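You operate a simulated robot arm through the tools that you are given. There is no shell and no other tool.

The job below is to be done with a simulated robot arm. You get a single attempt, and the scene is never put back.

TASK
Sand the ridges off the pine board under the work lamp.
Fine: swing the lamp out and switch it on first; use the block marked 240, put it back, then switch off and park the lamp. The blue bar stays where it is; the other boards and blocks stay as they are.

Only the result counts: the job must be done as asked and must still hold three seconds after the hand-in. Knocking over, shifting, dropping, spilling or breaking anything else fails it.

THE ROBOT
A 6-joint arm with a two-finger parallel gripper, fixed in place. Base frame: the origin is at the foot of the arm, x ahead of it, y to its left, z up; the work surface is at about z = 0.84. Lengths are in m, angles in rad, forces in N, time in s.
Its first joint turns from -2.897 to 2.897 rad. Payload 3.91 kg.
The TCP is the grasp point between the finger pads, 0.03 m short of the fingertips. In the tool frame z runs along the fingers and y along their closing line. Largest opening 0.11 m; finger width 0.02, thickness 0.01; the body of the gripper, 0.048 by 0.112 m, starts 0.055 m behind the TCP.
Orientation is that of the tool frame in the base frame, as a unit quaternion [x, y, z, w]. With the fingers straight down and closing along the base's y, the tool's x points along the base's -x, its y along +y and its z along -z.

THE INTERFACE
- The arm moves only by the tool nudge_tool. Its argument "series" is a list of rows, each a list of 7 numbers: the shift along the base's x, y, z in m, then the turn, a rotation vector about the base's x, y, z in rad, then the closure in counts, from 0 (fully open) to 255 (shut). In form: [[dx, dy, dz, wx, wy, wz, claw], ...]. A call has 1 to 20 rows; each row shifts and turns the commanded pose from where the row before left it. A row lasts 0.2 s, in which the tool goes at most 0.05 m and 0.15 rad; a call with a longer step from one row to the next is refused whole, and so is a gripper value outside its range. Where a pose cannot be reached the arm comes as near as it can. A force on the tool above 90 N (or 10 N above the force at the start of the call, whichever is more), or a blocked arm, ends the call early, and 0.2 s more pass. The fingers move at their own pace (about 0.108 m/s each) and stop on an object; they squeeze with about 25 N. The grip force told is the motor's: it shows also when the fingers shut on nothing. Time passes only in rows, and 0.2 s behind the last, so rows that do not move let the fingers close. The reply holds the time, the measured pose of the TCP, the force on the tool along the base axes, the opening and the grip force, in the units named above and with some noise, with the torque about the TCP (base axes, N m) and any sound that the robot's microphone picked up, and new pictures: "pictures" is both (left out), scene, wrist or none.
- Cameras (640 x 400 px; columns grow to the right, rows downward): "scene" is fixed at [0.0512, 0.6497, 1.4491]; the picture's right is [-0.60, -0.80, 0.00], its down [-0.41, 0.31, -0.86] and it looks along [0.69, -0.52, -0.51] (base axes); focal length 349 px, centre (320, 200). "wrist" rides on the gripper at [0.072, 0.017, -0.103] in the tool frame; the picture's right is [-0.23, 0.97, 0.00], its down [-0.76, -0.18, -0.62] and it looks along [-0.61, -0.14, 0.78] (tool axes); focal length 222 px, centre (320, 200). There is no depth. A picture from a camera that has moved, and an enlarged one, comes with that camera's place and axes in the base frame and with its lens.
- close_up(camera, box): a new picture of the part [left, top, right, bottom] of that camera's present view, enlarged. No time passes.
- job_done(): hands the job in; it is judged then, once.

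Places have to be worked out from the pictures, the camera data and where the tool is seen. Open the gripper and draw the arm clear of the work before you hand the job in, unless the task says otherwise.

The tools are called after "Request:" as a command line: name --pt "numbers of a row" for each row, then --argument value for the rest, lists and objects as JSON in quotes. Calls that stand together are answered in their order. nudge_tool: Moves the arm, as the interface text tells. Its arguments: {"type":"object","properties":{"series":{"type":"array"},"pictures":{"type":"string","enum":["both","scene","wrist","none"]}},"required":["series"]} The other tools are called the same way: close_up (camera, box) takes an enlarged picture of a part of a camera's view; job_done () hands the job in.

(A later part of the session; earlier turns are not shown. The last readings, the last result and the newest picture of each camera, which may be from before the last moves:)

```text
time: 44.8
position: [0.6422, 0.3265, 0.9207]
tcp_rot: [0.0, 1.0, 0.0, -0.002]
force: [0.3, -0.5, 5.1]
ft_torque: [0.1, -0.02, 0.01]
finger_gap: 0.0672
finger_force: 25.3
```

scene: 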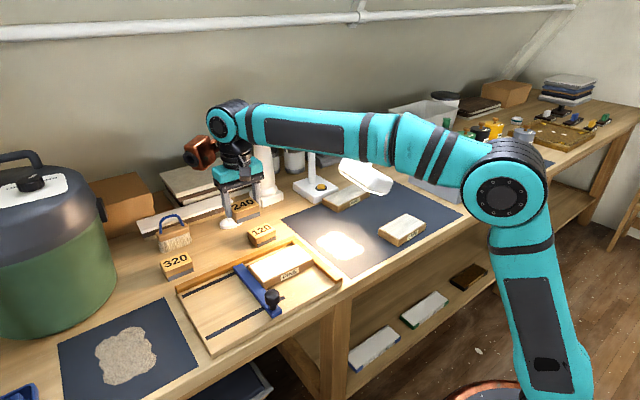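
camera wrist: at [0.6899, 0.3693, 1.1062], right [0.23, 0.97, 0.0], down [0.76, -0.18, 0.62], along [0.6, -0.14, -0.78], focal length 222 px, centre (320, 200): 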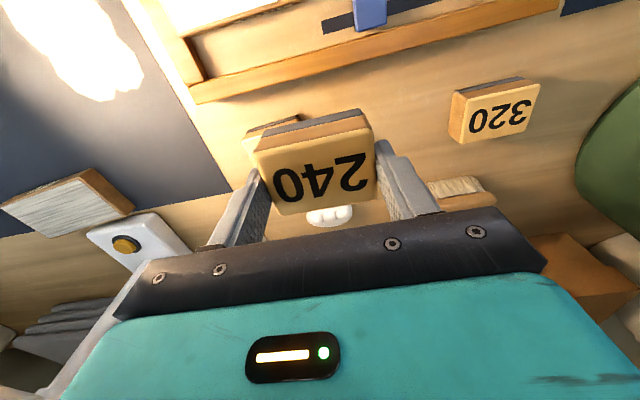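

Light contact at 5 N. I press slightly more and make one full back-and-forth pass.

Request:
nudge_tool --pt "0 -0.017 -0.0004 0 0 0 255" --pt "0 -0.017 0 0 0 0 255" --pt "0 -0.017 0 0 0 0 255" --pt "0 0.02 0 0 0 0 255" --pt "0 0.02 0 0 0 0 255" --pt "0 0.02 0 0 0 0 255" --pt "0 0.02 0 0 0 0 255" --pt "0 0.02 0 0 0 0 255" --pt "0 -0.02 0 0 0 0 255" --pt "0 -0.02 0 0 0 0 255" --pt "0 -0.02 0 0 0 0 255" --pt "0 -0.02 0 0 0 0 255" --pt "0 -0.017 0 0 0 0 255" --pt "0 0.016 0 0 0 0 255" --pt "0 0.016 0 0 0 0 255" --pt "0 0.016 0 0 0 0 255" --pictures "both"

Request:
close_up --camera "wrist" --box '[180, 40, 460, 220]'

```text
time: 48.2
position: [0.6431, 0.3265, 0.9187]
tcp_rot: [0.0, 1.0, 0.0, -0.003]
force: [-0.4, -1.5, 15.8]
ft_torque: [-0.06, 0.04, 0.03]
finger_gap: 0.0672
finger_force: 25.3
camera wrist: at [0.5711, 0.3437, 1.0243], right [0.23, 0.97, 0.0], down [0.76, -0.18, 0.62], along [0.6, -0.14, -0.79], focal length 222 px, centre (320, 200)
```

scene: 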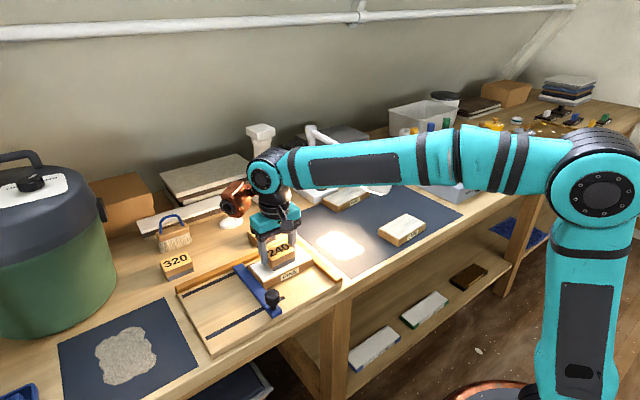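
wrist: 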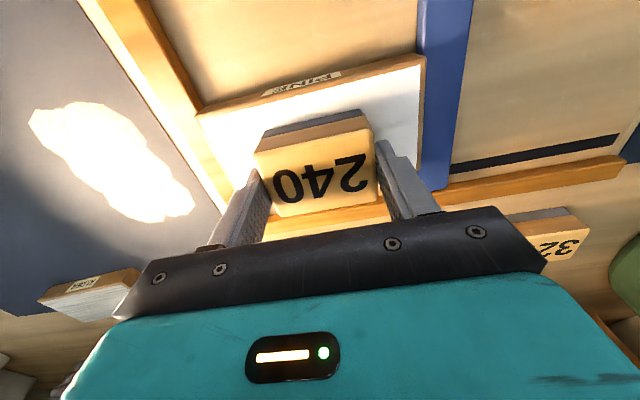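

```text
2.22 times, centred on (320, 130) of wrist
camera zoom: at [0.5711, 0.3437, 1.0243], right [0.23, 0.97, 0.0], down [0.76, -0.18, 0.62], along [0.6, -0.14, -0.79], focal length 494 px, centre (320, 356)
```

zoom: 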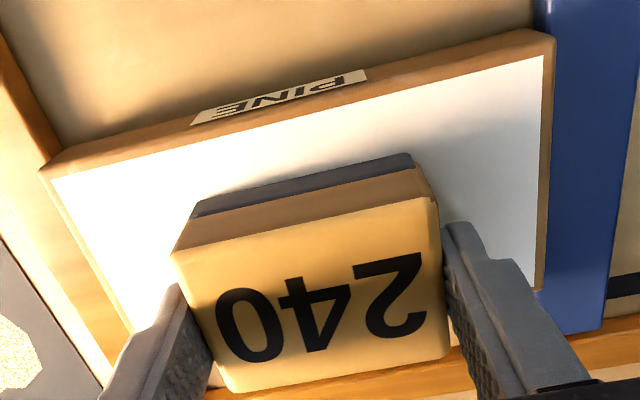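

The whole top is smooth and evenly lit under the lamp. I lift the block and carry it back above its original spot (0.807, 0.419), restoring its yaw.

Request:
nudge_tool --pt "0 0 0.01 0 0 0 255" --pt "0 0 0.0362 0 0 0 255" --pt "0.0328 0.0187 0 0 0 0.021 255" --pt "0.0328 0.0187 0 0 0 0.021 255" --pt "0.0328 0.0187 0 0 0 0.021 255" --pt "0.0328 0.0187 0 0 0 0.021 255" --pt "0.0328 0.0187 0 0 0 0.021 255" --pt "0 0 -0.04 0 0 0 255" --pictures "both"

Request:
close_up --camera "scene" --box '[150, 200, 278, 290]'

```text
time: 50.0
position: [0.8083, 0.4204, 0.9255]
tcp_rot: [-0.053, 0.999, -0.001, -0.002]
force: [0.6, 0.1, -1.3]
ft_torque: [0.01, 0.01, 0.05]
finger_gap: 0.0671
finger_force: 25.5
camera wrist: at [0.7344, 0.4294, 1.031], right [0.12, 0.99, 0.0], down [0.78, -0.1, 0.62], along [0.61, -0.08, -0.79], focal length 222 px, centre (320, 200)
```

scene: 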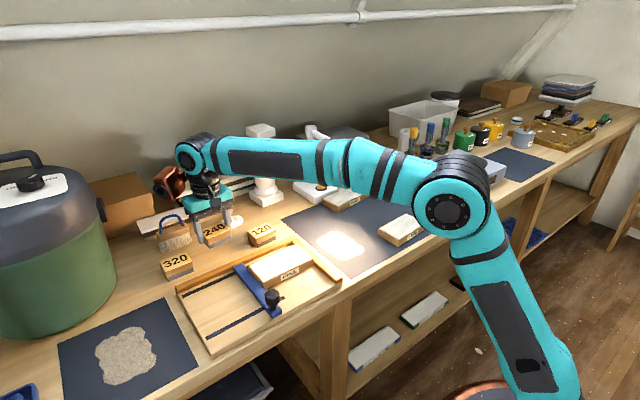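
wrist: 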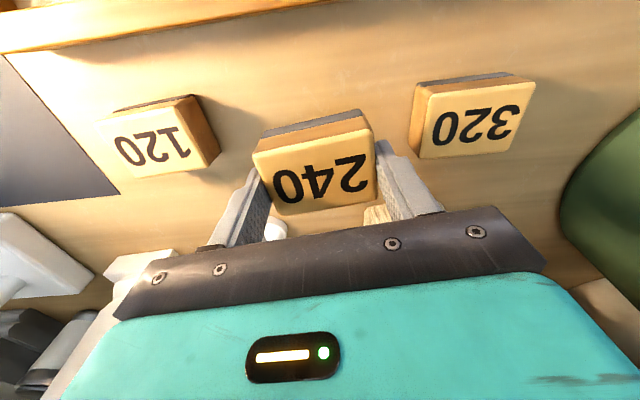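

```text
4.44 times, centred on (214, 245) of scene
camera zoom: at [0.0512, 0.6497, 1.4491], right [-0.6, -0.8, 0.0], down [-0.41, 0.31, -0.86], along [0.69, -0.52, -0.51], focal length 1553 px, centre (791, 0)
```

zoom: 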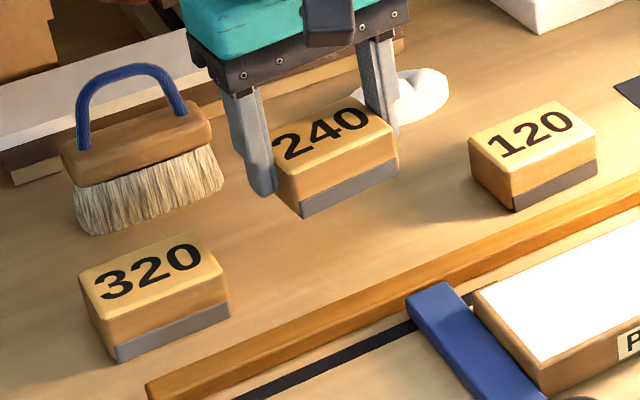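

Positioned above the original spot with matching yaw. I lower to just above the bench and feel for touch-down.

Request:
nudge_tool --pt "0 0 -0.03 0 0 0 255" --pt "0 0 -0.0105 0 0 0 255" --pt "0 0 -0.002 0 0 0 255" --pictures "none"

```text
time: 50.8
position: [0.8069, 0.4198, 0.8833]
tcp_rot: [-0.052, 0.999, -0.002, -0.002]
force: [0.8, -0.4, -0.1]
ft_torque: [0.0, 0.03, 0.02]
finger_gap: 0.0672
finger_force: 24.9
```

No contact yet at 0.8825; I lower another millimetre and check.

Request:
nudge_tool --pt "0 0 -0.0006 0 0 0 255" --pt "0 0 0 0 0 0 255" --pictures "none"

```text
time: 51.4
position: [0.8077, 0.4207, 0.8826]
tcp_rot: [-0.052, 0.999, -0.002, -0.002]
force: [0.3, 0.0, -0.5]
ft_torque: [0.01, -0.02, -0.02]
finger_gap: 0.0672
finger_force: 25.4
```

Request:
nudge_tool --pt "0 0 -0.0008 0 0 0 255" --pt "0 0 0 0 0 0 255" --pictures "none"

```text
time: 52.0
position: [0.8066, 0.4203, 0.8819]
tcp_rot: [-0.052, 0.999, -0.001, -0.002]
force: [-0.4, -0.4, -0.6]
ft_torque: [0.01, 0.0, 0.0]
finger_gap: 0.0669
finger_force: 24.7
```

Still no contact force (the block seems to have shifted up slightly in the grip while sanding). I go on in 1 mm steps.

Request:
nudge_tool --pt "0 0 -0.001 0 0 0 255" --pt "0 0 0 0 0 0 255" --pictures "none"

```text
time: 52.6
position: [0.807, 0.4194, 0.8796]
tcp_rot: [-0.052, 0.999, -0.001, -0.002]
force: [-0.3, -0.6, -0.3]
ft_torque: [-0.01, -0.03, 0.02]
finger_gap: 0.0667
finger_force: 25.0
```

Request:
close_up --camera "scene" --box '[180, 220, 260, 275]'

```text
7.27 times, centred on (220, 248) of scene
camera zoom: at [0.0512, 0.6497, 1.4491], right [-0.6, -0.8, 0.0], down [-0.41, 0.31, -0.86], along [0.69, -0.52, -0.51], focal length 2541 px, centre (1047, -146)
```

zoom: 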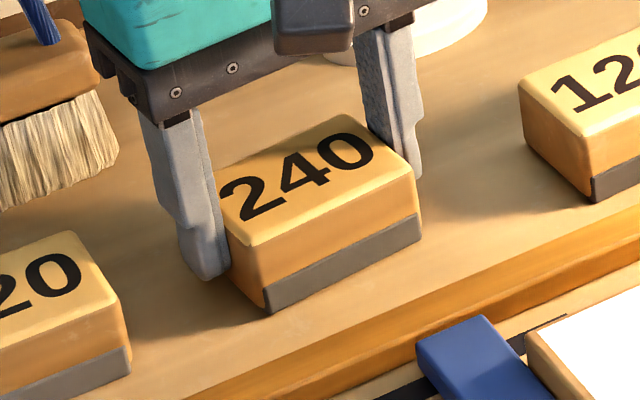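

The block looks a hair above the bench. I continue lowering in millimetre steps until contact is felt.

Request:
nudge_tool --pt "0 0 -0.001 0 0 0 255" --pt "0 0 0 0 0 0 255" --pictures "none"

```text
time: 53.2
position: [0.8079, 0.4207, 0.8805]
tcp_rot: [-0.052, 0.999, 0.0, -0.002]
force: [-0.2, -0.9, -0.4]
ft_torque: [0.01, 0.01, 0.0]
finger_gap: 0.0672
finger_force: 24.9
```

Request:
nudge_tool --pt "0 0 -0.001 0 0 0 255" --pt "0 0 0 0 0 0 255" --pictures "none"

```text
time: 53.8
position: [0.8076, 0.4207, 0.8797]
tcp_rot: [-0.052, 0.999, -0.001, -0.003]
force: [0.9, -1.0, 8.9]
ft_torque: [0.09, -0.01, -0.01]
finger_gap: 0.0671
finger_force: 24.9
```

Touch-down at 9 N. I open the fingers to 80 mm and lift straight up.

Request:
nudge_tool --pt "0 0 0.0005 0 0 0 110" --pt "0 0 0 0 0 0 70" --pt "0 0 0.005 0 0 0 70" --pt "0 0 0.03 0 0 0 70" --pt "0 0 0.04 0 0 0 70" --pictures "both"

Request:
close_up --camera "scene" --box '[150, 200, 278, 290]'

Request:
close_up --camera "wrist" --box '[180, 60, 460, 235]'

```text
time: 55.0
position: [0.8079, 0.4207, 0.9537]
tcp_rot: [-0.052, 0.999, -0.001, -0.004]
force: [0.1, 0.2, -0.1]
ft_torque: [-0.02, -0.04, -0.04]
finger_gap: 0.0798
finger_force: 0.0
camera wrist: at [0.7342, 0.4305, 1.0579], right [0.12, 0.99, 0.0], down [0.78, -0.1, 0.62], along [0.61, -0.08, -0.79], focal length 222 px, centre (320, 200)
```

scene: 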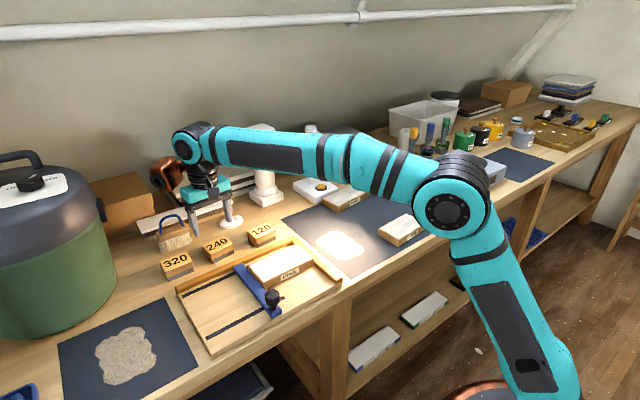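
wrist: 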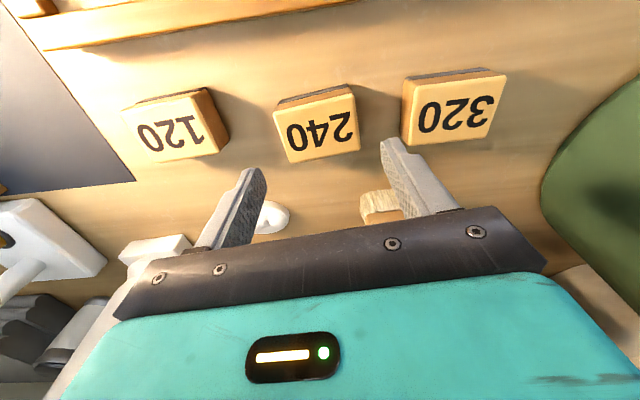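

```text
4.44 times, centred on (214, 245) of scene
camera zoom: at [0.0512, 0.6497, 1.4491], right [-0.6, -0.8, 0.0], down [-0.41, 0.31, -0.86], along [0.69, -0.52, -0.51], focal length 1553 px, centre (791, 0)
```

zoom: 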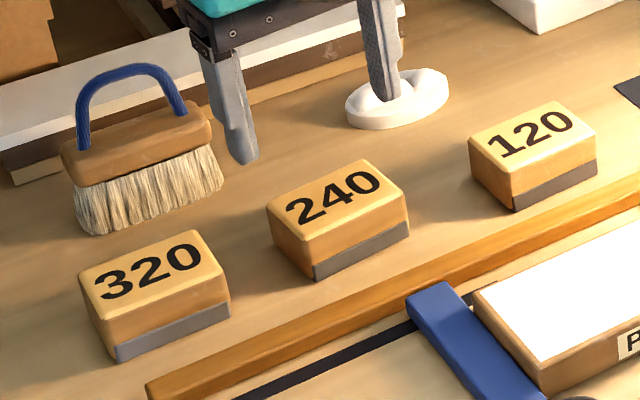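

```text
2.29 times, centred on (320, 148) of wrist
camera zoom: at [0.7342, 0.4305, 1.0579], right [0.12, 0.99, 0.0], down [0.78, -0.1, 0.62], along [0.61, -0.08, -0.79], focal length 508 px, centre (320, 320)
```

zoom: 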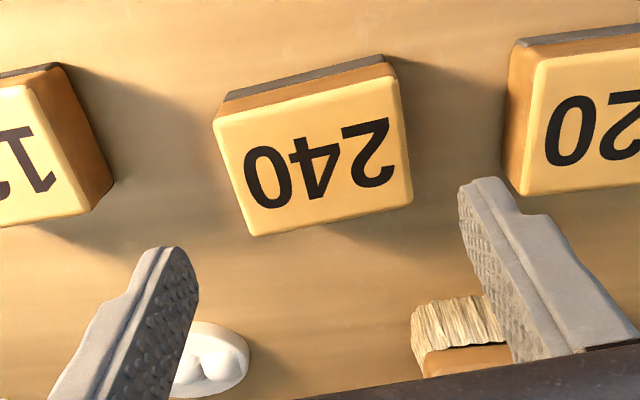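

Block 240 is back exactly where it was. Next, switch off: I retrace the path over the lamp to the -y side with the fingers closing.

Request:
nudge_tool --pt "-0.012 -0.0043 0.033 0 0 0 70" --pt "-0.012 -0.0043 0.033 0 0 0 70" --pt "-0.012 -0.0043 0.033 0 0 0 120" --pt "-0.012 -0.0043 0.033 0 0 0 255" --pt "-0.01 0 0.04 0 0 0 255" --pt "-0.01 0 0.04 0 0 0 255" --pt "-0.005 -0.0475 0.01 0 0 0 255" --pt "0 -0.0475 0.008 0 0 0 255" --pt "0 -0.0475 0 0 0 0 255" --pt "0 -0.0475 0 0 0 0 255" --pt "0 -0.0475 0 0 0 0 255" --pt "0.005 -0.0475 0 0 0 0 255" --pt "0.005 -0.0475 0 0 0 0 255" --pt "0.005 -0.0475 0 0 0 0 255" --pt "0 -0.0475 0 0 0 0 255" --pt "0 -0.0475 0 0 0 0 255" --pt "0 -0.0475 0 0 0 0 255" --pt "0 -0.02 0 0 0 0 255" --pictures "both"

```text
time: 58.8
position: [0.7491, -0.1418, 1.1851]
tcp_rot: [-0.053, 0.999, 0.0, -0.002]
force: [0.1, 0.3, -0.2]
ft_torque: [-0.01, -0.03, 0.0]
finger_gap: 0.0001
finger_force: 24.8
camera wrist: at [0.6751, -0.1307, 1.2891], right [0.12, 0.99, 0.0], down [0.78, -0.1, 0.62], along [0.61, -0.08, -0.79], focal length 222 px, centre (320, 200)
```

scene: 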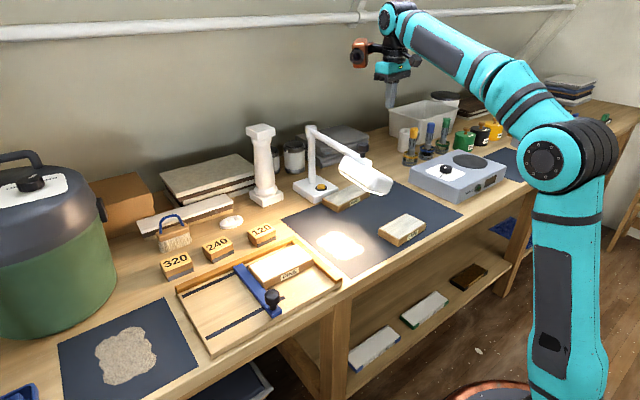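
wrist: 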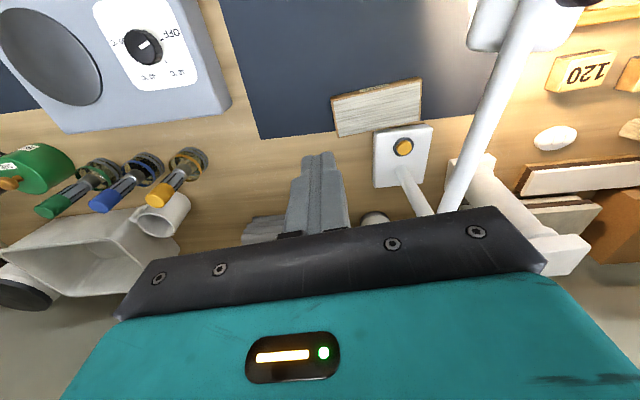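

Lamp still lit, board unobstructed. I check the pine board and bar once more while the light is on, and start the yaw turn to 140° for pressing the button.

Request:
close_up --camera "scene" --box '[230, 230, 326, 295]'

Request:
nudge_tool --pt "0 0 0 0 0 0.146 255" --pt "0 0 0 0 0 0.146 255" --pt "0 0 0 0 0 0.146 255" --pt "0 0 0 0 0 0.146 255" --pt "0 0 0 0 0 0.146 255" --pt "0 0 0 0 0 0.146 255" --pt "0 0 0 0 0 0.146 255" --pt "0 0 0 0 0 0.146 255" --pt "0 0 0 0 0 0.146 255" --pt "0 0 0 0 0 0.146 255" --pt "0 0 0 0 0 0.146 255" --pt "0 0 0 0 0 0.146 255" --pt "0 0 0 0 0 0.146 255" --pt "0 0 0 0 0 0.146 255" --pt "0 0 0 0 0 0.146 255" --pt "0 0 0 0 0 0.146 255" --pictures "scene"

```text
6.15 times, centred on (278, 262) of scene
camera zoom: at [0.0512, 0.6497, 1.4491], right [-0.6, -0.8, 0.0], down [-0.41, 0.31, -0.86], along [0.69, -0.52, -0.51], focal length 2150 px, centre (578, -185)
```

zoom: 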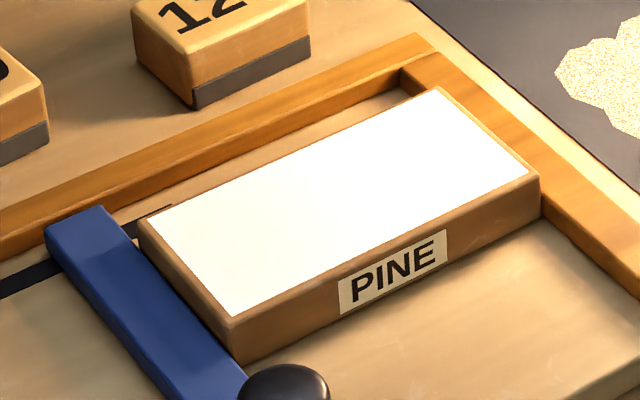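

```text
time: 62.2
position: [0.7491, -0.1391, 1.1842]
tcp_rot: [0.94, -0.341, 0.002, 0.001]
force: [0.3, 0.0, 0.3]
ft_torque: [0.01, 0.01, 0.02]
finger_gap: 0.0002
finger_force: 25.0
```

scene: 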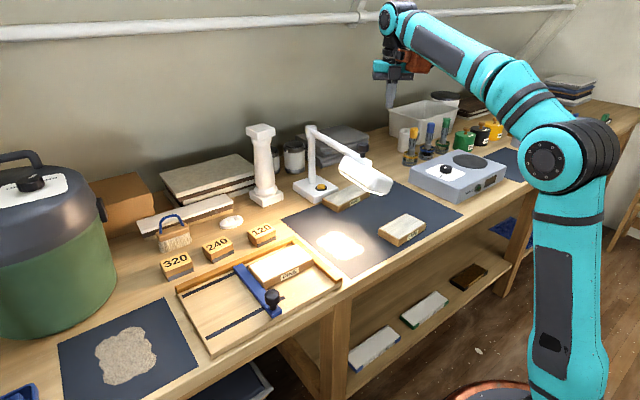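

Board is smooth, bar unmoved. I now retrace the lean-in approach to the button from the -y side.

Request:
nudge_tool --pt "0.01 -0.005 -0.03 0 0 0 255" --pt "0.012 -0.005 -0.03 0.14 0 0 255" --pt "0.012 -0.005 -0.03 0.14 0 0 255" --pt "0.0134 0 -0.025 0.14 0 0 255" --pt "0.03 0 -0.03 0.14 0 0 255" --pt "0.03 0 -0.03 0.14 0 0 255" --pt "0.013 0.0277 -0.0045 0 0 0 255" --pt "0.0038 0.0248 -0.0195 0 0 0 255" --pt "0.0038 0.0248 -0.0195 0 0 0 255" --pt "0.0038 0.0248 -0.0195 0 0 0 255" --pt "0.0038 0.0248 -0.0195 0 0 0 255" --pictures "both"

Request:
close_up --camera "scene" --box '[290, 130, 370, 200]'

```text
time: 64.6
position: [0.8845, -0.028, 0.9279]
tcp_rot: [0.883, -0.323, -0.114, -0.321]
force: [0.7, -0.7, 0.5]
ft_torque: [0.0, -0.04, 0.01]
finger_gap: 0.0
finger_force: 25.1
camera wrist: at [0.9282, -0.1404, 0.9692], right [-0.8, -0.46, -0.39], down [-0.47, 0.08, 0.88], along [-0.37, 0.89, -0.28], focal length 222 px, centre (320, 200)
```

scene: 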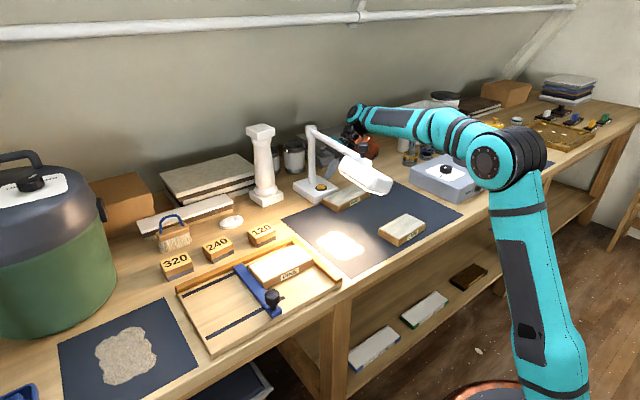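
wrist: 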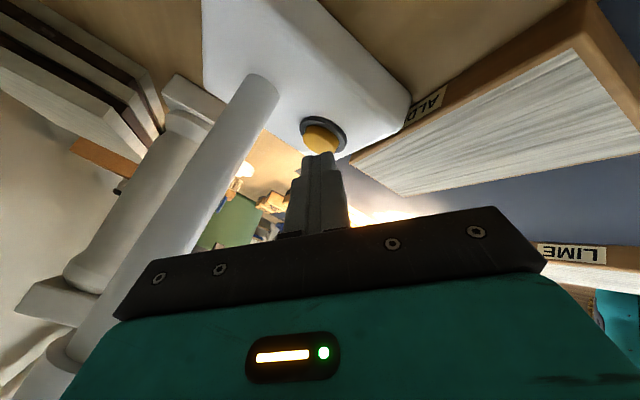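

```text
5.71 times, centred on (330, 165) of scene
camera zoom: at [0.0512, 0.6497, 1.4491], right [-0.6, -0.8, 0.0], down [-0.41, 0.31, -0.86], along [0.69, -0.52, -0.51], focal length 1996 px, centre (263, 400)
```

zoom: 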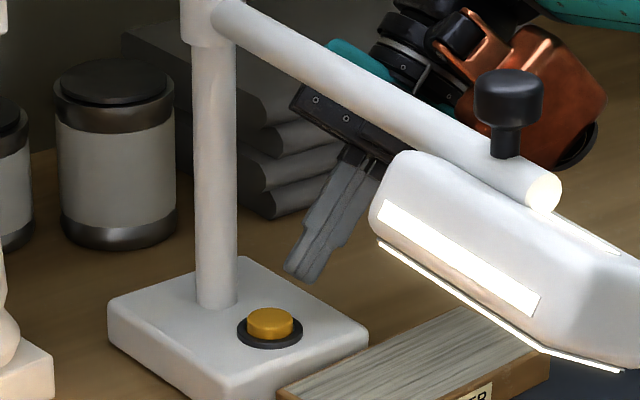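

Same pre-press position as before. I repeat the press and listen for a single click.

Request:
nudge_tool --pt "0.0007 0.0115 -0.0085 0 0 0 255" --pt "0.0006 0.0115 -0.0085 0 0 0 255" --pt "0 0 -0.002 0 0 0 255" --pictures "both"

Request:
close_up --camera "scene" --box '[290, 130, 370, 200]'

```text
time: 65.4
position: [0.886, -0.0061, 0.9108]
tcp_rot: [0.882, -0.323, -0.113, -0.323]
force: [3.5, -14.3, 24.3]
ft_torque: [-0.19, -0.14, -0.04]
finger_gap: 0.0001
finger_force: 24.7
heard: click
camera wrist: at [0.9293, -0.118, 0.9523], right [-0.8, -0.46, -0.39], down [-0.47, 0.08, 0.88], along [-0.37, 0.89, -0.28], focal length 222 px, centre (320, 200)
```

scene: 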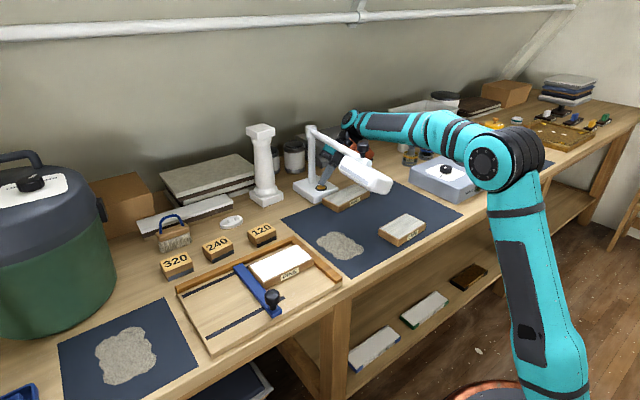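
wrist: 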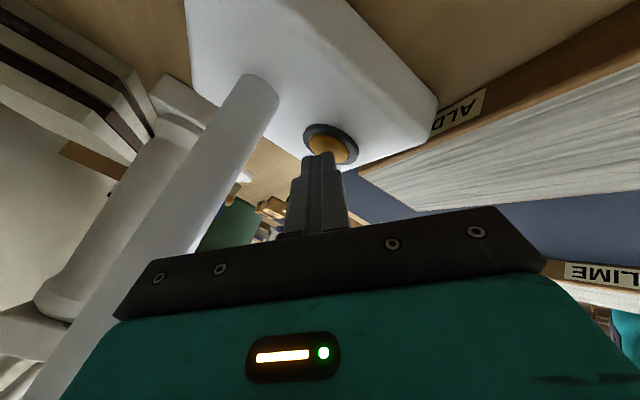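

```text
5.71 times, centred on (330, 165) of scene
camera zoom: at [0.0512, 0.6497, 1.4491], right [-0.6, -0.8, 0.0], down [-0.41, 0.31, -0.86], along [0.69, -0.52, -0.51], focal length 1996 px, centre (263, 400)
```

zoom: 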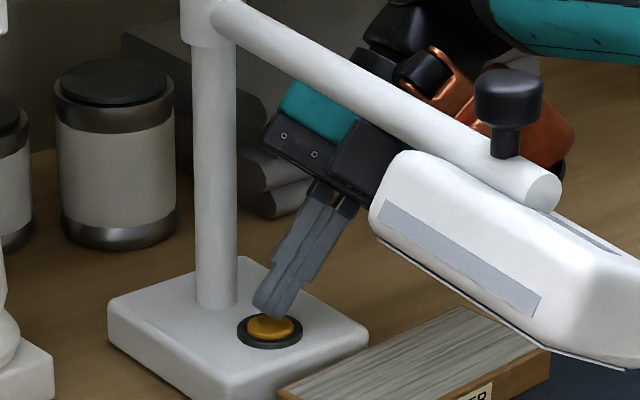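

The lamp is off after one click. I retreat along the same path, take off the lean and rise.

Request:
nudge_tool --pt "0 -0.0115 0.0105 0 0 0 255" --pt "0 -0.0115 0.0105 0 0 0 255" --pt "-0.0038 -0.0248 0.0197 0 0 0 255" --pt "-0.0038 -0.0248 0.0197 0 0 0 255" --pt "-0.0038 -0.0248 0.0197 0 0 0 255" --pt "-0.0038 -0.0248 0.0197 0 0 0 255" --pt "-0.02 0 0.02 -0.14 0 0 255" --pt "-0.02 0 0.02 -0.14 0 0 255" --pt "-0.02 0 0.035 -0.14 0 0 255" --pt "-0.02 0 0.035 -0.14 0 0 255" --pt "-0.02 0 0.035 -0.14 0 0 255" --pt "-0.01 0 0.015 0 0 0 255" --pt "-0.01 0 0.015 0 0 0 255" --pictures "scene"

Request:
nudge_tool --pt "0 0 0 0 0 -0.1439 255" --pt "0 0 0 0 0 -0.1439 255" --pt "0 0 0 0 0 -0.1439 255" --pt "0 0 0 0 0 -0.1439 255" --pt "0 0 0 0 0 -0.1439 255" --pt "0 0 0 0 0 -0.1439 200" --pt "0 0 0 0 0 -0.1439 120" --pt "0 0 0 0 0 -0.1439 120" --pt "0 0 0 0 0 -0.1439 120" --pt "0 0 0 0 0 -0.1439 120" --pt "0 0 0 0 0 -0.1439 120" --pt "0 0 0 0 0 -0.1439 120" --pt "0 0 0 0 0 -0.1439 120" --pt "0 0 0 0 0 -0.1439 120" --pt "0 0 0 0 0 -0.1439 120" --pt "0 0 0 0 0 -0.1439 120" --pt "0 0 0 0 0 -0.1439 120" --pictures "both"

Request:
close_up --camera "scene" --box '[280, 110, 440, 210]'

```text
time: 68.2
position: [0.7501, -0.1273, 1.1825]
tcp_rot: [0.94, -0.342, 0.002, 0.0]
force: [0.9, -0.5, 0.0]
ft_torque: [0.0, 0.0, -0.01]
finger_gap: 0.0
finger_force: 25.3
```

scene: 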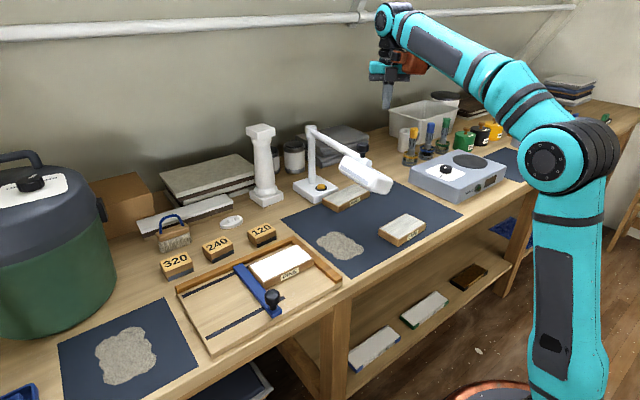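

```text
time: 71.8
position: [0.751, -0.1264, 1.1836]
tcp_rot: [0.003, 1.0, -0.001, -0.002]
force: [0.1, 0.2, 0.1]
ft_torque: [-0.02, -0.02, -0.01]
finger_gap: 0.0583
finger_force: 0.0
camera wrist: at [0.6786, -0.1093, 1.2874], right [0.23, 0.97, 0.0], down [0.76, -0.18, 0.62], along [0.6, -0.15, -0.79], focal length 222 px, centre (320, 200)
```

scene: 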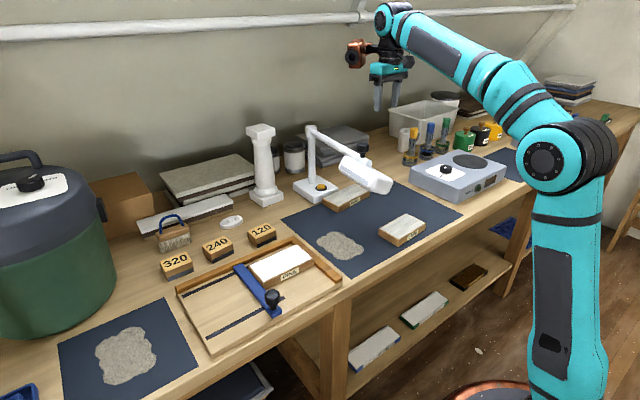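
wrist: 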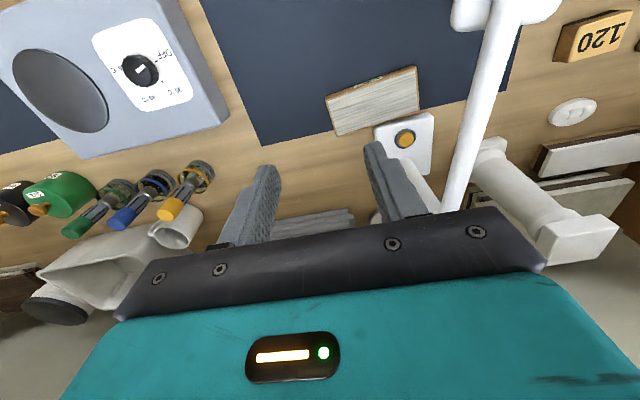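

```text
4.00 times, centred on (360, 160) of scene
camera zoom: at [0.0512, 0.6497, 1.4491], right [-0.6, -0.8, 0.0], down [-0.41, 0.31, -0.86], along [0.69, -0.52, -0.51], focal length 1397 px, centre (160, 360)
```

zoom: 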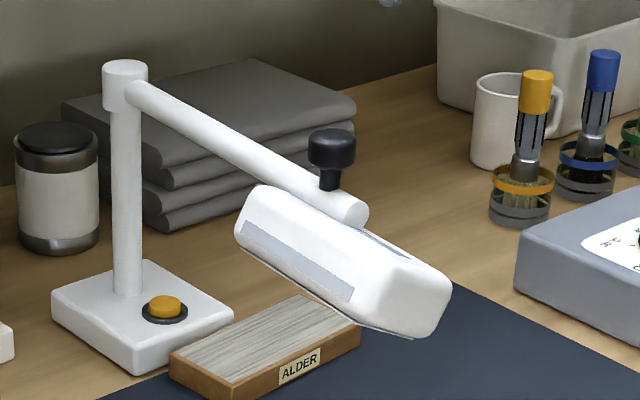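

Lamp is off and hasn't moved. With the tool back at nominal yaw, I go above the tube at R≈0.12 m from the post, i.e. (0.82, 0.014).

Request:
nudge_tool --pt "0.017 0.035 0 0 0 0 120" --pt "0.017 0.035 0 0 0 0 120" --pt "0.017 0.035 0 0 0 0 120" --pt "0.018 0.0354 -0.01 0 0 0 120" --pt "0 0 -0.03 0 0 0 120" --pictures "both"

Request:
close_up --camera "scene" --box '[280, 80, 440, 200]'

```text
time: 73.0
position: [0.8199, 0.0131, 1.1418]
tcp_rot: [0.002, 1.0, 0.0, -0.003]
force: [0.5, -0.5, -0.5]
ft_torque: [0.02, 0.0, 0.04]
finger_gap: 0.0581
finger_force: 0.1
camera wrist: at [0.7477, 0.0311, 1.2471], right [0.23, 0.97, 0.0], down [0.76, -0.18, 0.62], along [0.6, -0.14, -0.79], focal length 222 px, centre (320, 200)
```

scene: 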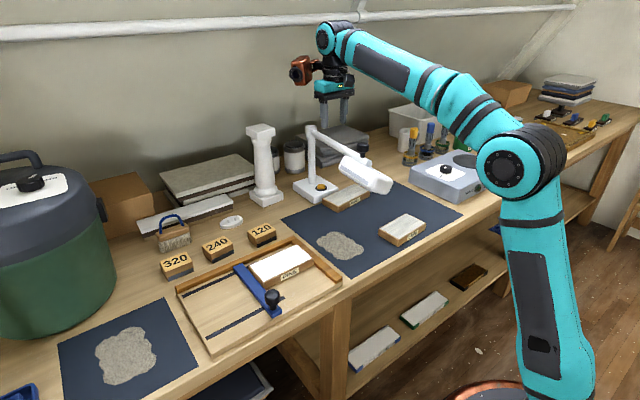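
wrist: 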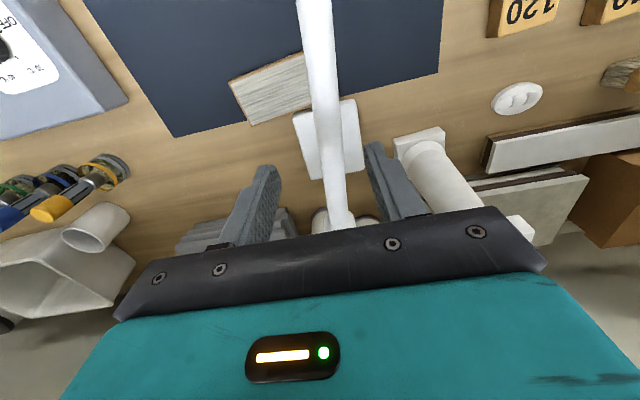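

```text
3.33 times, centred on (360, 140) of scene
camera zoom: at [0.0512, 0.6497, 1.4491], right [-0.6, -0.8, 0.0], down [-0.41, 0.31, -0.86], along [0.69, -0.52, -0.51], focal length 1164 px, centre (187, 400)
```

zoom: 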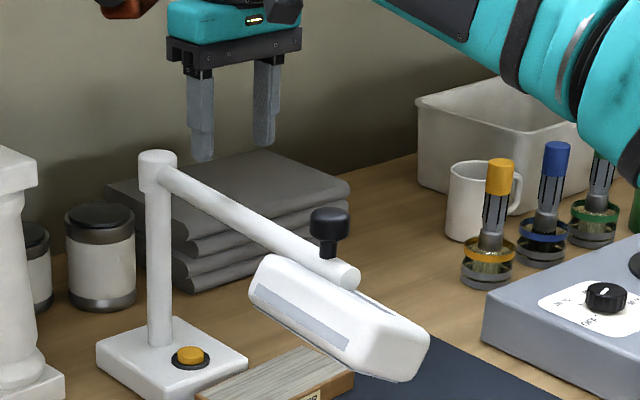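

The tube lies at y≈0.022 under the gripper. I shift +7 mm in y, descend to straddle it at z≈1.055, then narrow the fingers to ~30 mm.

Request:
nudge_tool --pt "0 0.007 -0.02 0 0 0 120" --pt "0 0 -0.035 0 0 0 120" --pt "0 0 -0.032 0 0 0 120" --pictures "wrist"

Request:
close_up --camera "scene" --box '[280, 80, 440, 200]'

```text
time: 73.8
position: [0.8187, 0.0204, 1.0562]
tcp_rot: [0.002, 1.0, -0.001, -0.003]
force: [0.3, 0.3, 0.4]
ft_torque: [0.01, -0.04, -0.02]
finger_gap: 0.058
finger_force: 0.1
camera wrist: at [0.7469, 0.0378, 1.1608], right [0.23, 0.97, 0.0], down [0.76, -0.18, 0.62], along [0.6, -0.14, -0.79], focal length 222 px, centre (320, 200)
```

wrist: 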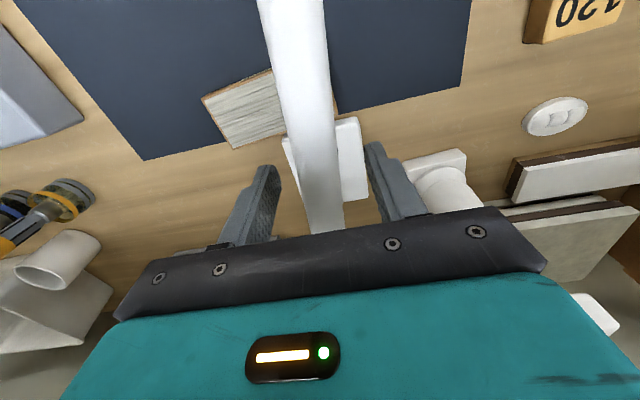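

```text
3.33 times, centred on (360, 140) of scene
camera zoom: at [0.0512, 0.6497, 1.4491], right [-0.6, -0.8, 0.0], down [-0.41, 0.31, -0.86], along [0.69, -0.52, -0.51], focal length 1164 px, centre (187, 400)
```

zoom: 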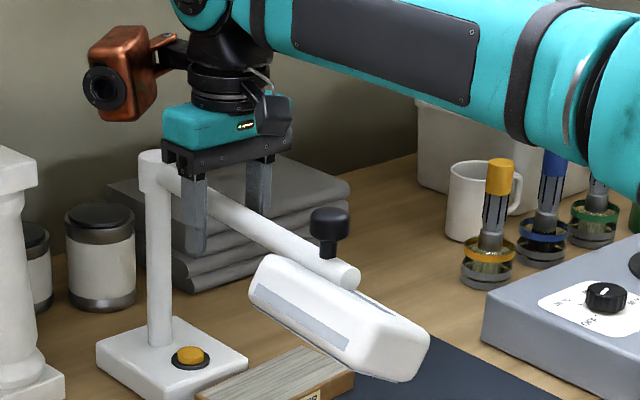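

The tube is straddled. I narrow the fingers to ~34 mm and add the 0.6 rad tilt about the tube axis, as I had it during the first swing.

Request:
nudge_tool --pt "0 0 0 0 0 0 150" --pt "0 0 0 -0.15 0 0 176" --pt "0 0 0 -0.15 0 0 176" --pt "0 0 0 -0.15 0 0 176" --pt "0 0 0 -0.15 0 0 176" --pictures "wrist"

Request:
close_up --camera "scene" --box '[280, 80, 440, 200]'

```text
time: 75.0
position: [0.8201, 0.0203, 1.0557]
tcp_rot: [0.003, 0.955, -0.297, -0.003]
force: [0.1, 0.8, -0.3]
ft_torque: [0.01, -0.01, 0.0]
finger_gap: 0.0341
finger_force: 0.0
camera wrist: at [0.7477, 0.093, 1.1326], right [0.23, 0.8, -0.55], down [0.76, 0.2, 0.61], along [0.6, -0.56, -0.57], focal length 222 px, centre (320, 200)
```

wrist: 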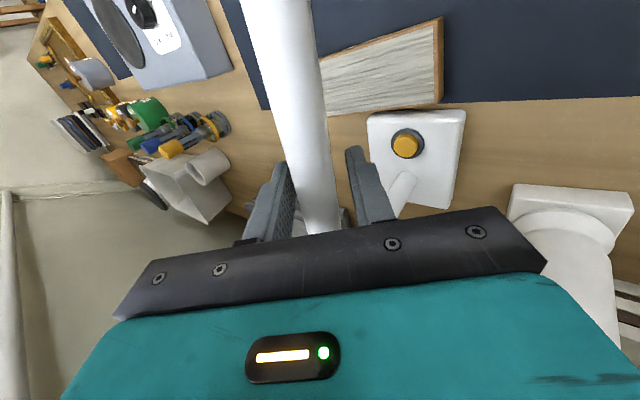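

```text
3.33 times, centred on (360, 140) of scene
camera zoom: at [0.0512, 0.6497, 1.4491], right [-0.6, -0.8, 0.0], down [-0.41, 0.31, -0.86], along [0.69, -0.52, -0.51], focal length 1164 px, centre (187, 400)
```

zoom: 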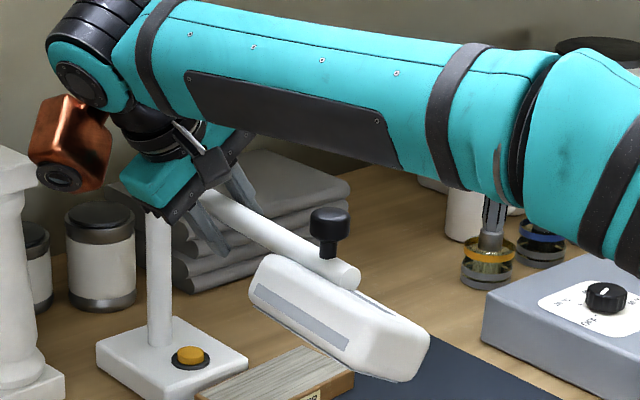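

Tube centred in the fingers, no contact force. I swing the lamp back along the reverse arc, first seven steps.

Request:
nudge_tool --pt "0.0001 -0.018 0 0 0 0.1428 176" --pt "0.0027 -0.0178 0 0 0 0.1428 176" --pt "0.0054 -0.0172 0 0 0 0.1428 176" --pt "0.0079 -0.0162 0 0 0 0.1428 176" --pictures "both"

```text
time: 76.0
position: [0.8373, -0.0476, 1.0563]
tcp_rot: [-0.268, 0.917, -0.285, 0.082]
force: [-0.1, -0.1, -0.7]
ft_torque: [-0.07, 0.02, -0.04]
finger_gap: 0.0345
finger_force: 0.1
camera wrist: at [0.736, -0.0262, 1.1328], right [-0.24, 0.8, -0.55], down [0.53, 0.58, 0.61], along [0.81, -0.15, -0.57], focal length 222 px, centre (320, 200)
```

scene: 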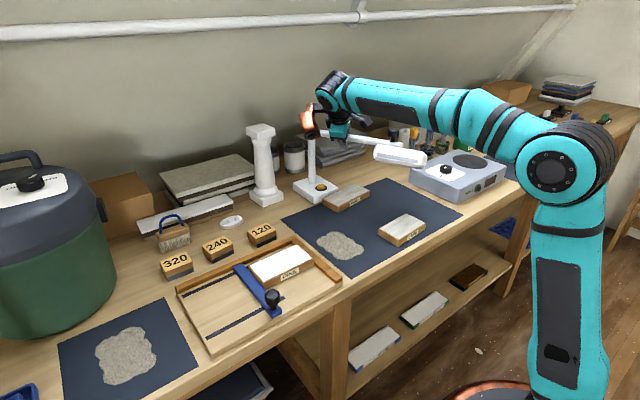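
wrist: 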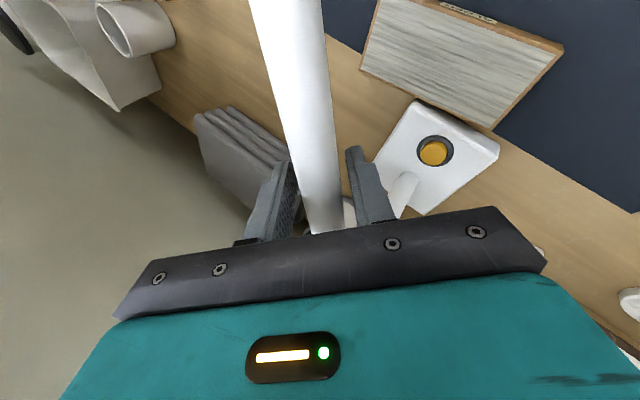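

The lamp follows with no resistance. I continue the arc toward the park angle.

Request:
nudge_tool --pt "0.0102 -0.0149 0 0 0 0.1428 176" --pt "0.0123 -0.0132 0 0 0 0.1428 176" --pt "0.0141 -0.0112 0 0 0 0.1428 176" --pt "0.0156 -0.009 0 0 0 0.1428 176" --pictures "both"

```text
time: 77.0
position: [0.8883, -0.0973, 1.0554]
tcp_rot: [-0.515, 0.804, -0.251, 0.159]
force: [-0.7, -0.7, -0.6]
ft_torque: [-0.04, -0.01, -0.02]
finger_gap: 0.0344
finger_force: 0.0
camera wrist: at [0.7923, -0.1321, 1.1326], right [-0.63, 0.54, -0.55], down [0.13, 0.78, 0.61], along [0.76, 0.31, -0.57], focal length 222 px, centre (320, 200)
```

scene: 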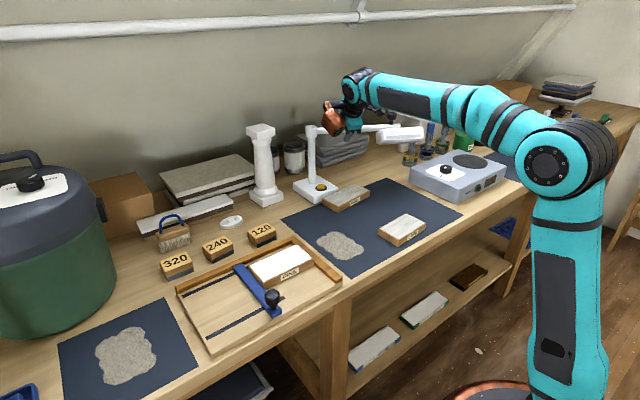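
wrist: 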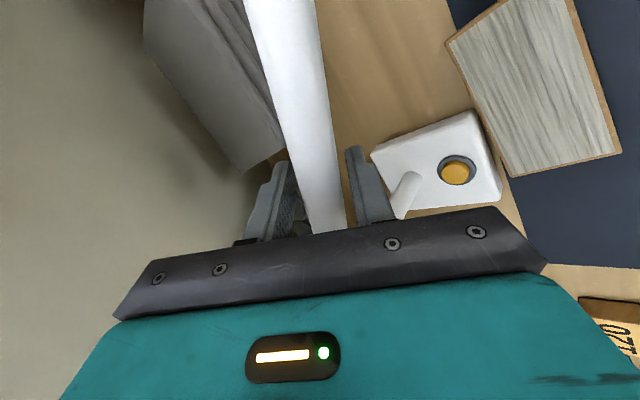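

Nearly there. Three more arc steps bring the tool to the park direction; I then compare with the original picture.

Request:
nudge_tool --pt "0.0168 -0.0066 0 0 0 0.1428 176" --pt "0.0176 -0.004 0 0 0 0.1428 176" --pt "0.018 -0.0013 0 0 0 0.1428 176" --pictures "both"

Request:
close_up --camera "scene" --box '[290, 95, 410, 170]'

```text
time: 77.8
position: [0.9387, -0.1084, 1.0557]
tcp_rot: [-0.675, 0.676, -0.21, 0.208]
force: [-0.2, 0.6, 0.2]
ft_torque: [0.0, 0.01, 0.01]
finger_gap: 0.034
finger_force: 0.0
camera wrist: at [0.8677, -0.1803, 1.1319], right [-0.8, 0.23, -0.55], down [-0.2, 0.76, 0.61], along [0.56, 0.6, -0.57], focal length 222 px, centre (320, 200)
```

scene: 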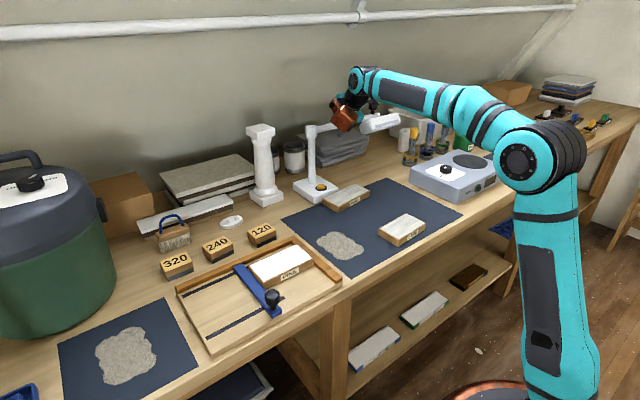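
wrist: 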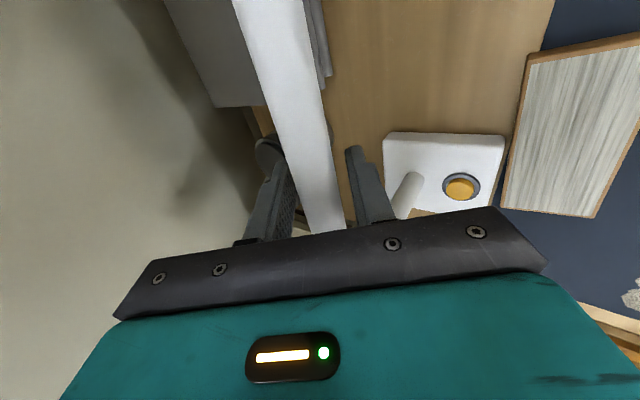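

```text
5.33 times, centred on (350, 132) of scene
camera zoom: at [0.0512, 0.6497, 1.4491], right [-0.6, -0.8, 0.0], down [-0.41, 0.31, -0.86], along [0.69, -0.52, -0.51], focal length 1863 px, centre (160, 560)
```

zoom: 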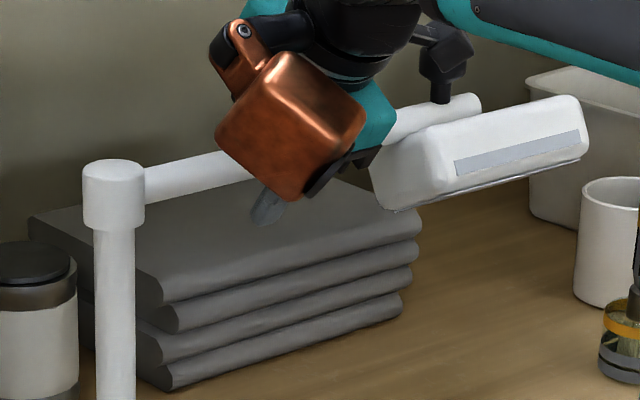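

Compared with the first picture the arm end is ~10 px short of its original place, i.e. about 0.04 rad. I nudge +5 mm in x to finish parking.

Request:
nudge_tool --pt "0.0025 0 0 0 0 0.02 176" --pt "0.0023 0 0 0 0 0.02 176" --pictures "none"

Request:
close_up --camera "scene" --box '[290, 95, 410, 170]'

```text
time: 78.4
position: [0.9462, -0.1088, 1.0557]
tcp_rot: [0.688, -0.663, 0.207, -0.212]
force: [-0.8, -0.4, 0.2]
ft_torque: [0.02, 0.02, 0.0]
finger_gap: 0.0341
finger_force: 0.0
```

```text
5.33 times, centred on (350, 132) of scene
camera zoom: at [0.0512, 0.6497, 1.4491], right [-0.6, -0.8, 0.0], down [-0.41, 0.31, -0.86], along [0.69, -0.52, -0.51], focal length 1863 px, centre (160, 560)
```

zoom: 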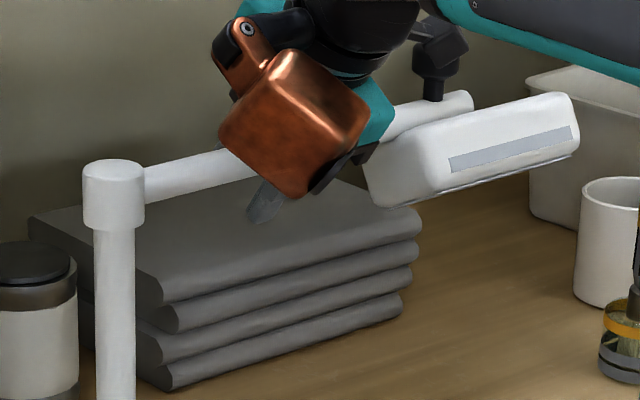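

The lamp now matches its original parked picture to within a pixel. I open the fingers and back out along the approach line.

Request:
nudge_tool --pt "0 0 0 0 0 0 120" --pt "0 0 0 0 0 0 120" --pt "-0.017 -0.0007 0.0248 0 0 0 120" --pt "-0.017 -0.0007 0.0248 0 0 0 120" --pt "-0.017 -0.0007 0.0248 0 0 0 120" --pt "-0.017 -0.0007 0.0248 0 0 0 120" --pictures "both"

Request:
close_up --camera "scene" --box '[290, 95, 410, 170]'

```text
time: 79.8
position: [0.8786, -0.1121, 1.1547]
tcp_rot: [0.688, -0.664, 0.206, -0.21]
force: [0.0, 0.1, -0.4]
ft_torque: [0.0, -0.02, 0.02]
finger_gap: 0.0582
finger_force: 0.0
camera wrist: at [0.808, -0.1864, 1.2316], right [-0.81, 0.2, -0.55], down [-0.23, 0.76, 0.61], along [0.54, 0.62, -0.57], focal length 222 px, centre (320, 200)
```

scene: 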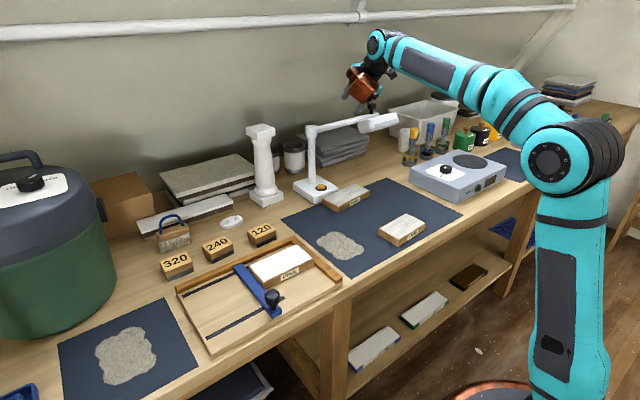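
wrist: 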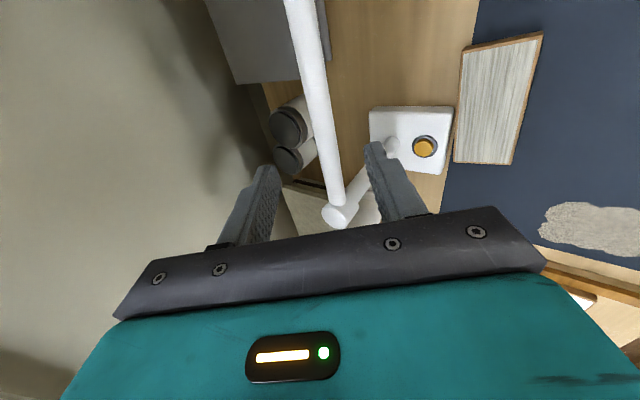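

```text
5.33 times, centred on (350, 132) of scene
camera zoom: at [0.0512, 0.6497, 1.4491], right [-0.6, -0.8, 0.0], down [-0.41, 0.31, -0.86], along [0.69, -0.52, -0.51], focal length 1863 px, centre (160, 560)
```

zoom: 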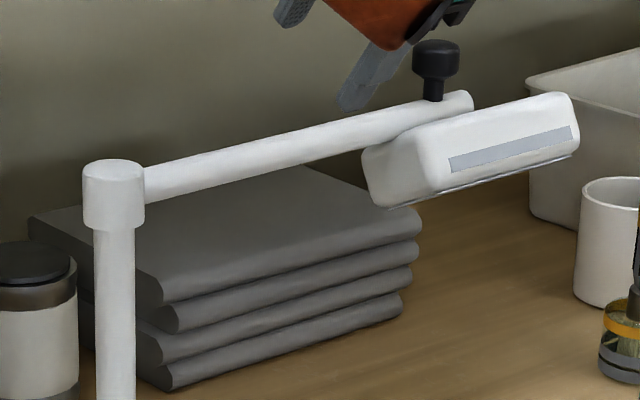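

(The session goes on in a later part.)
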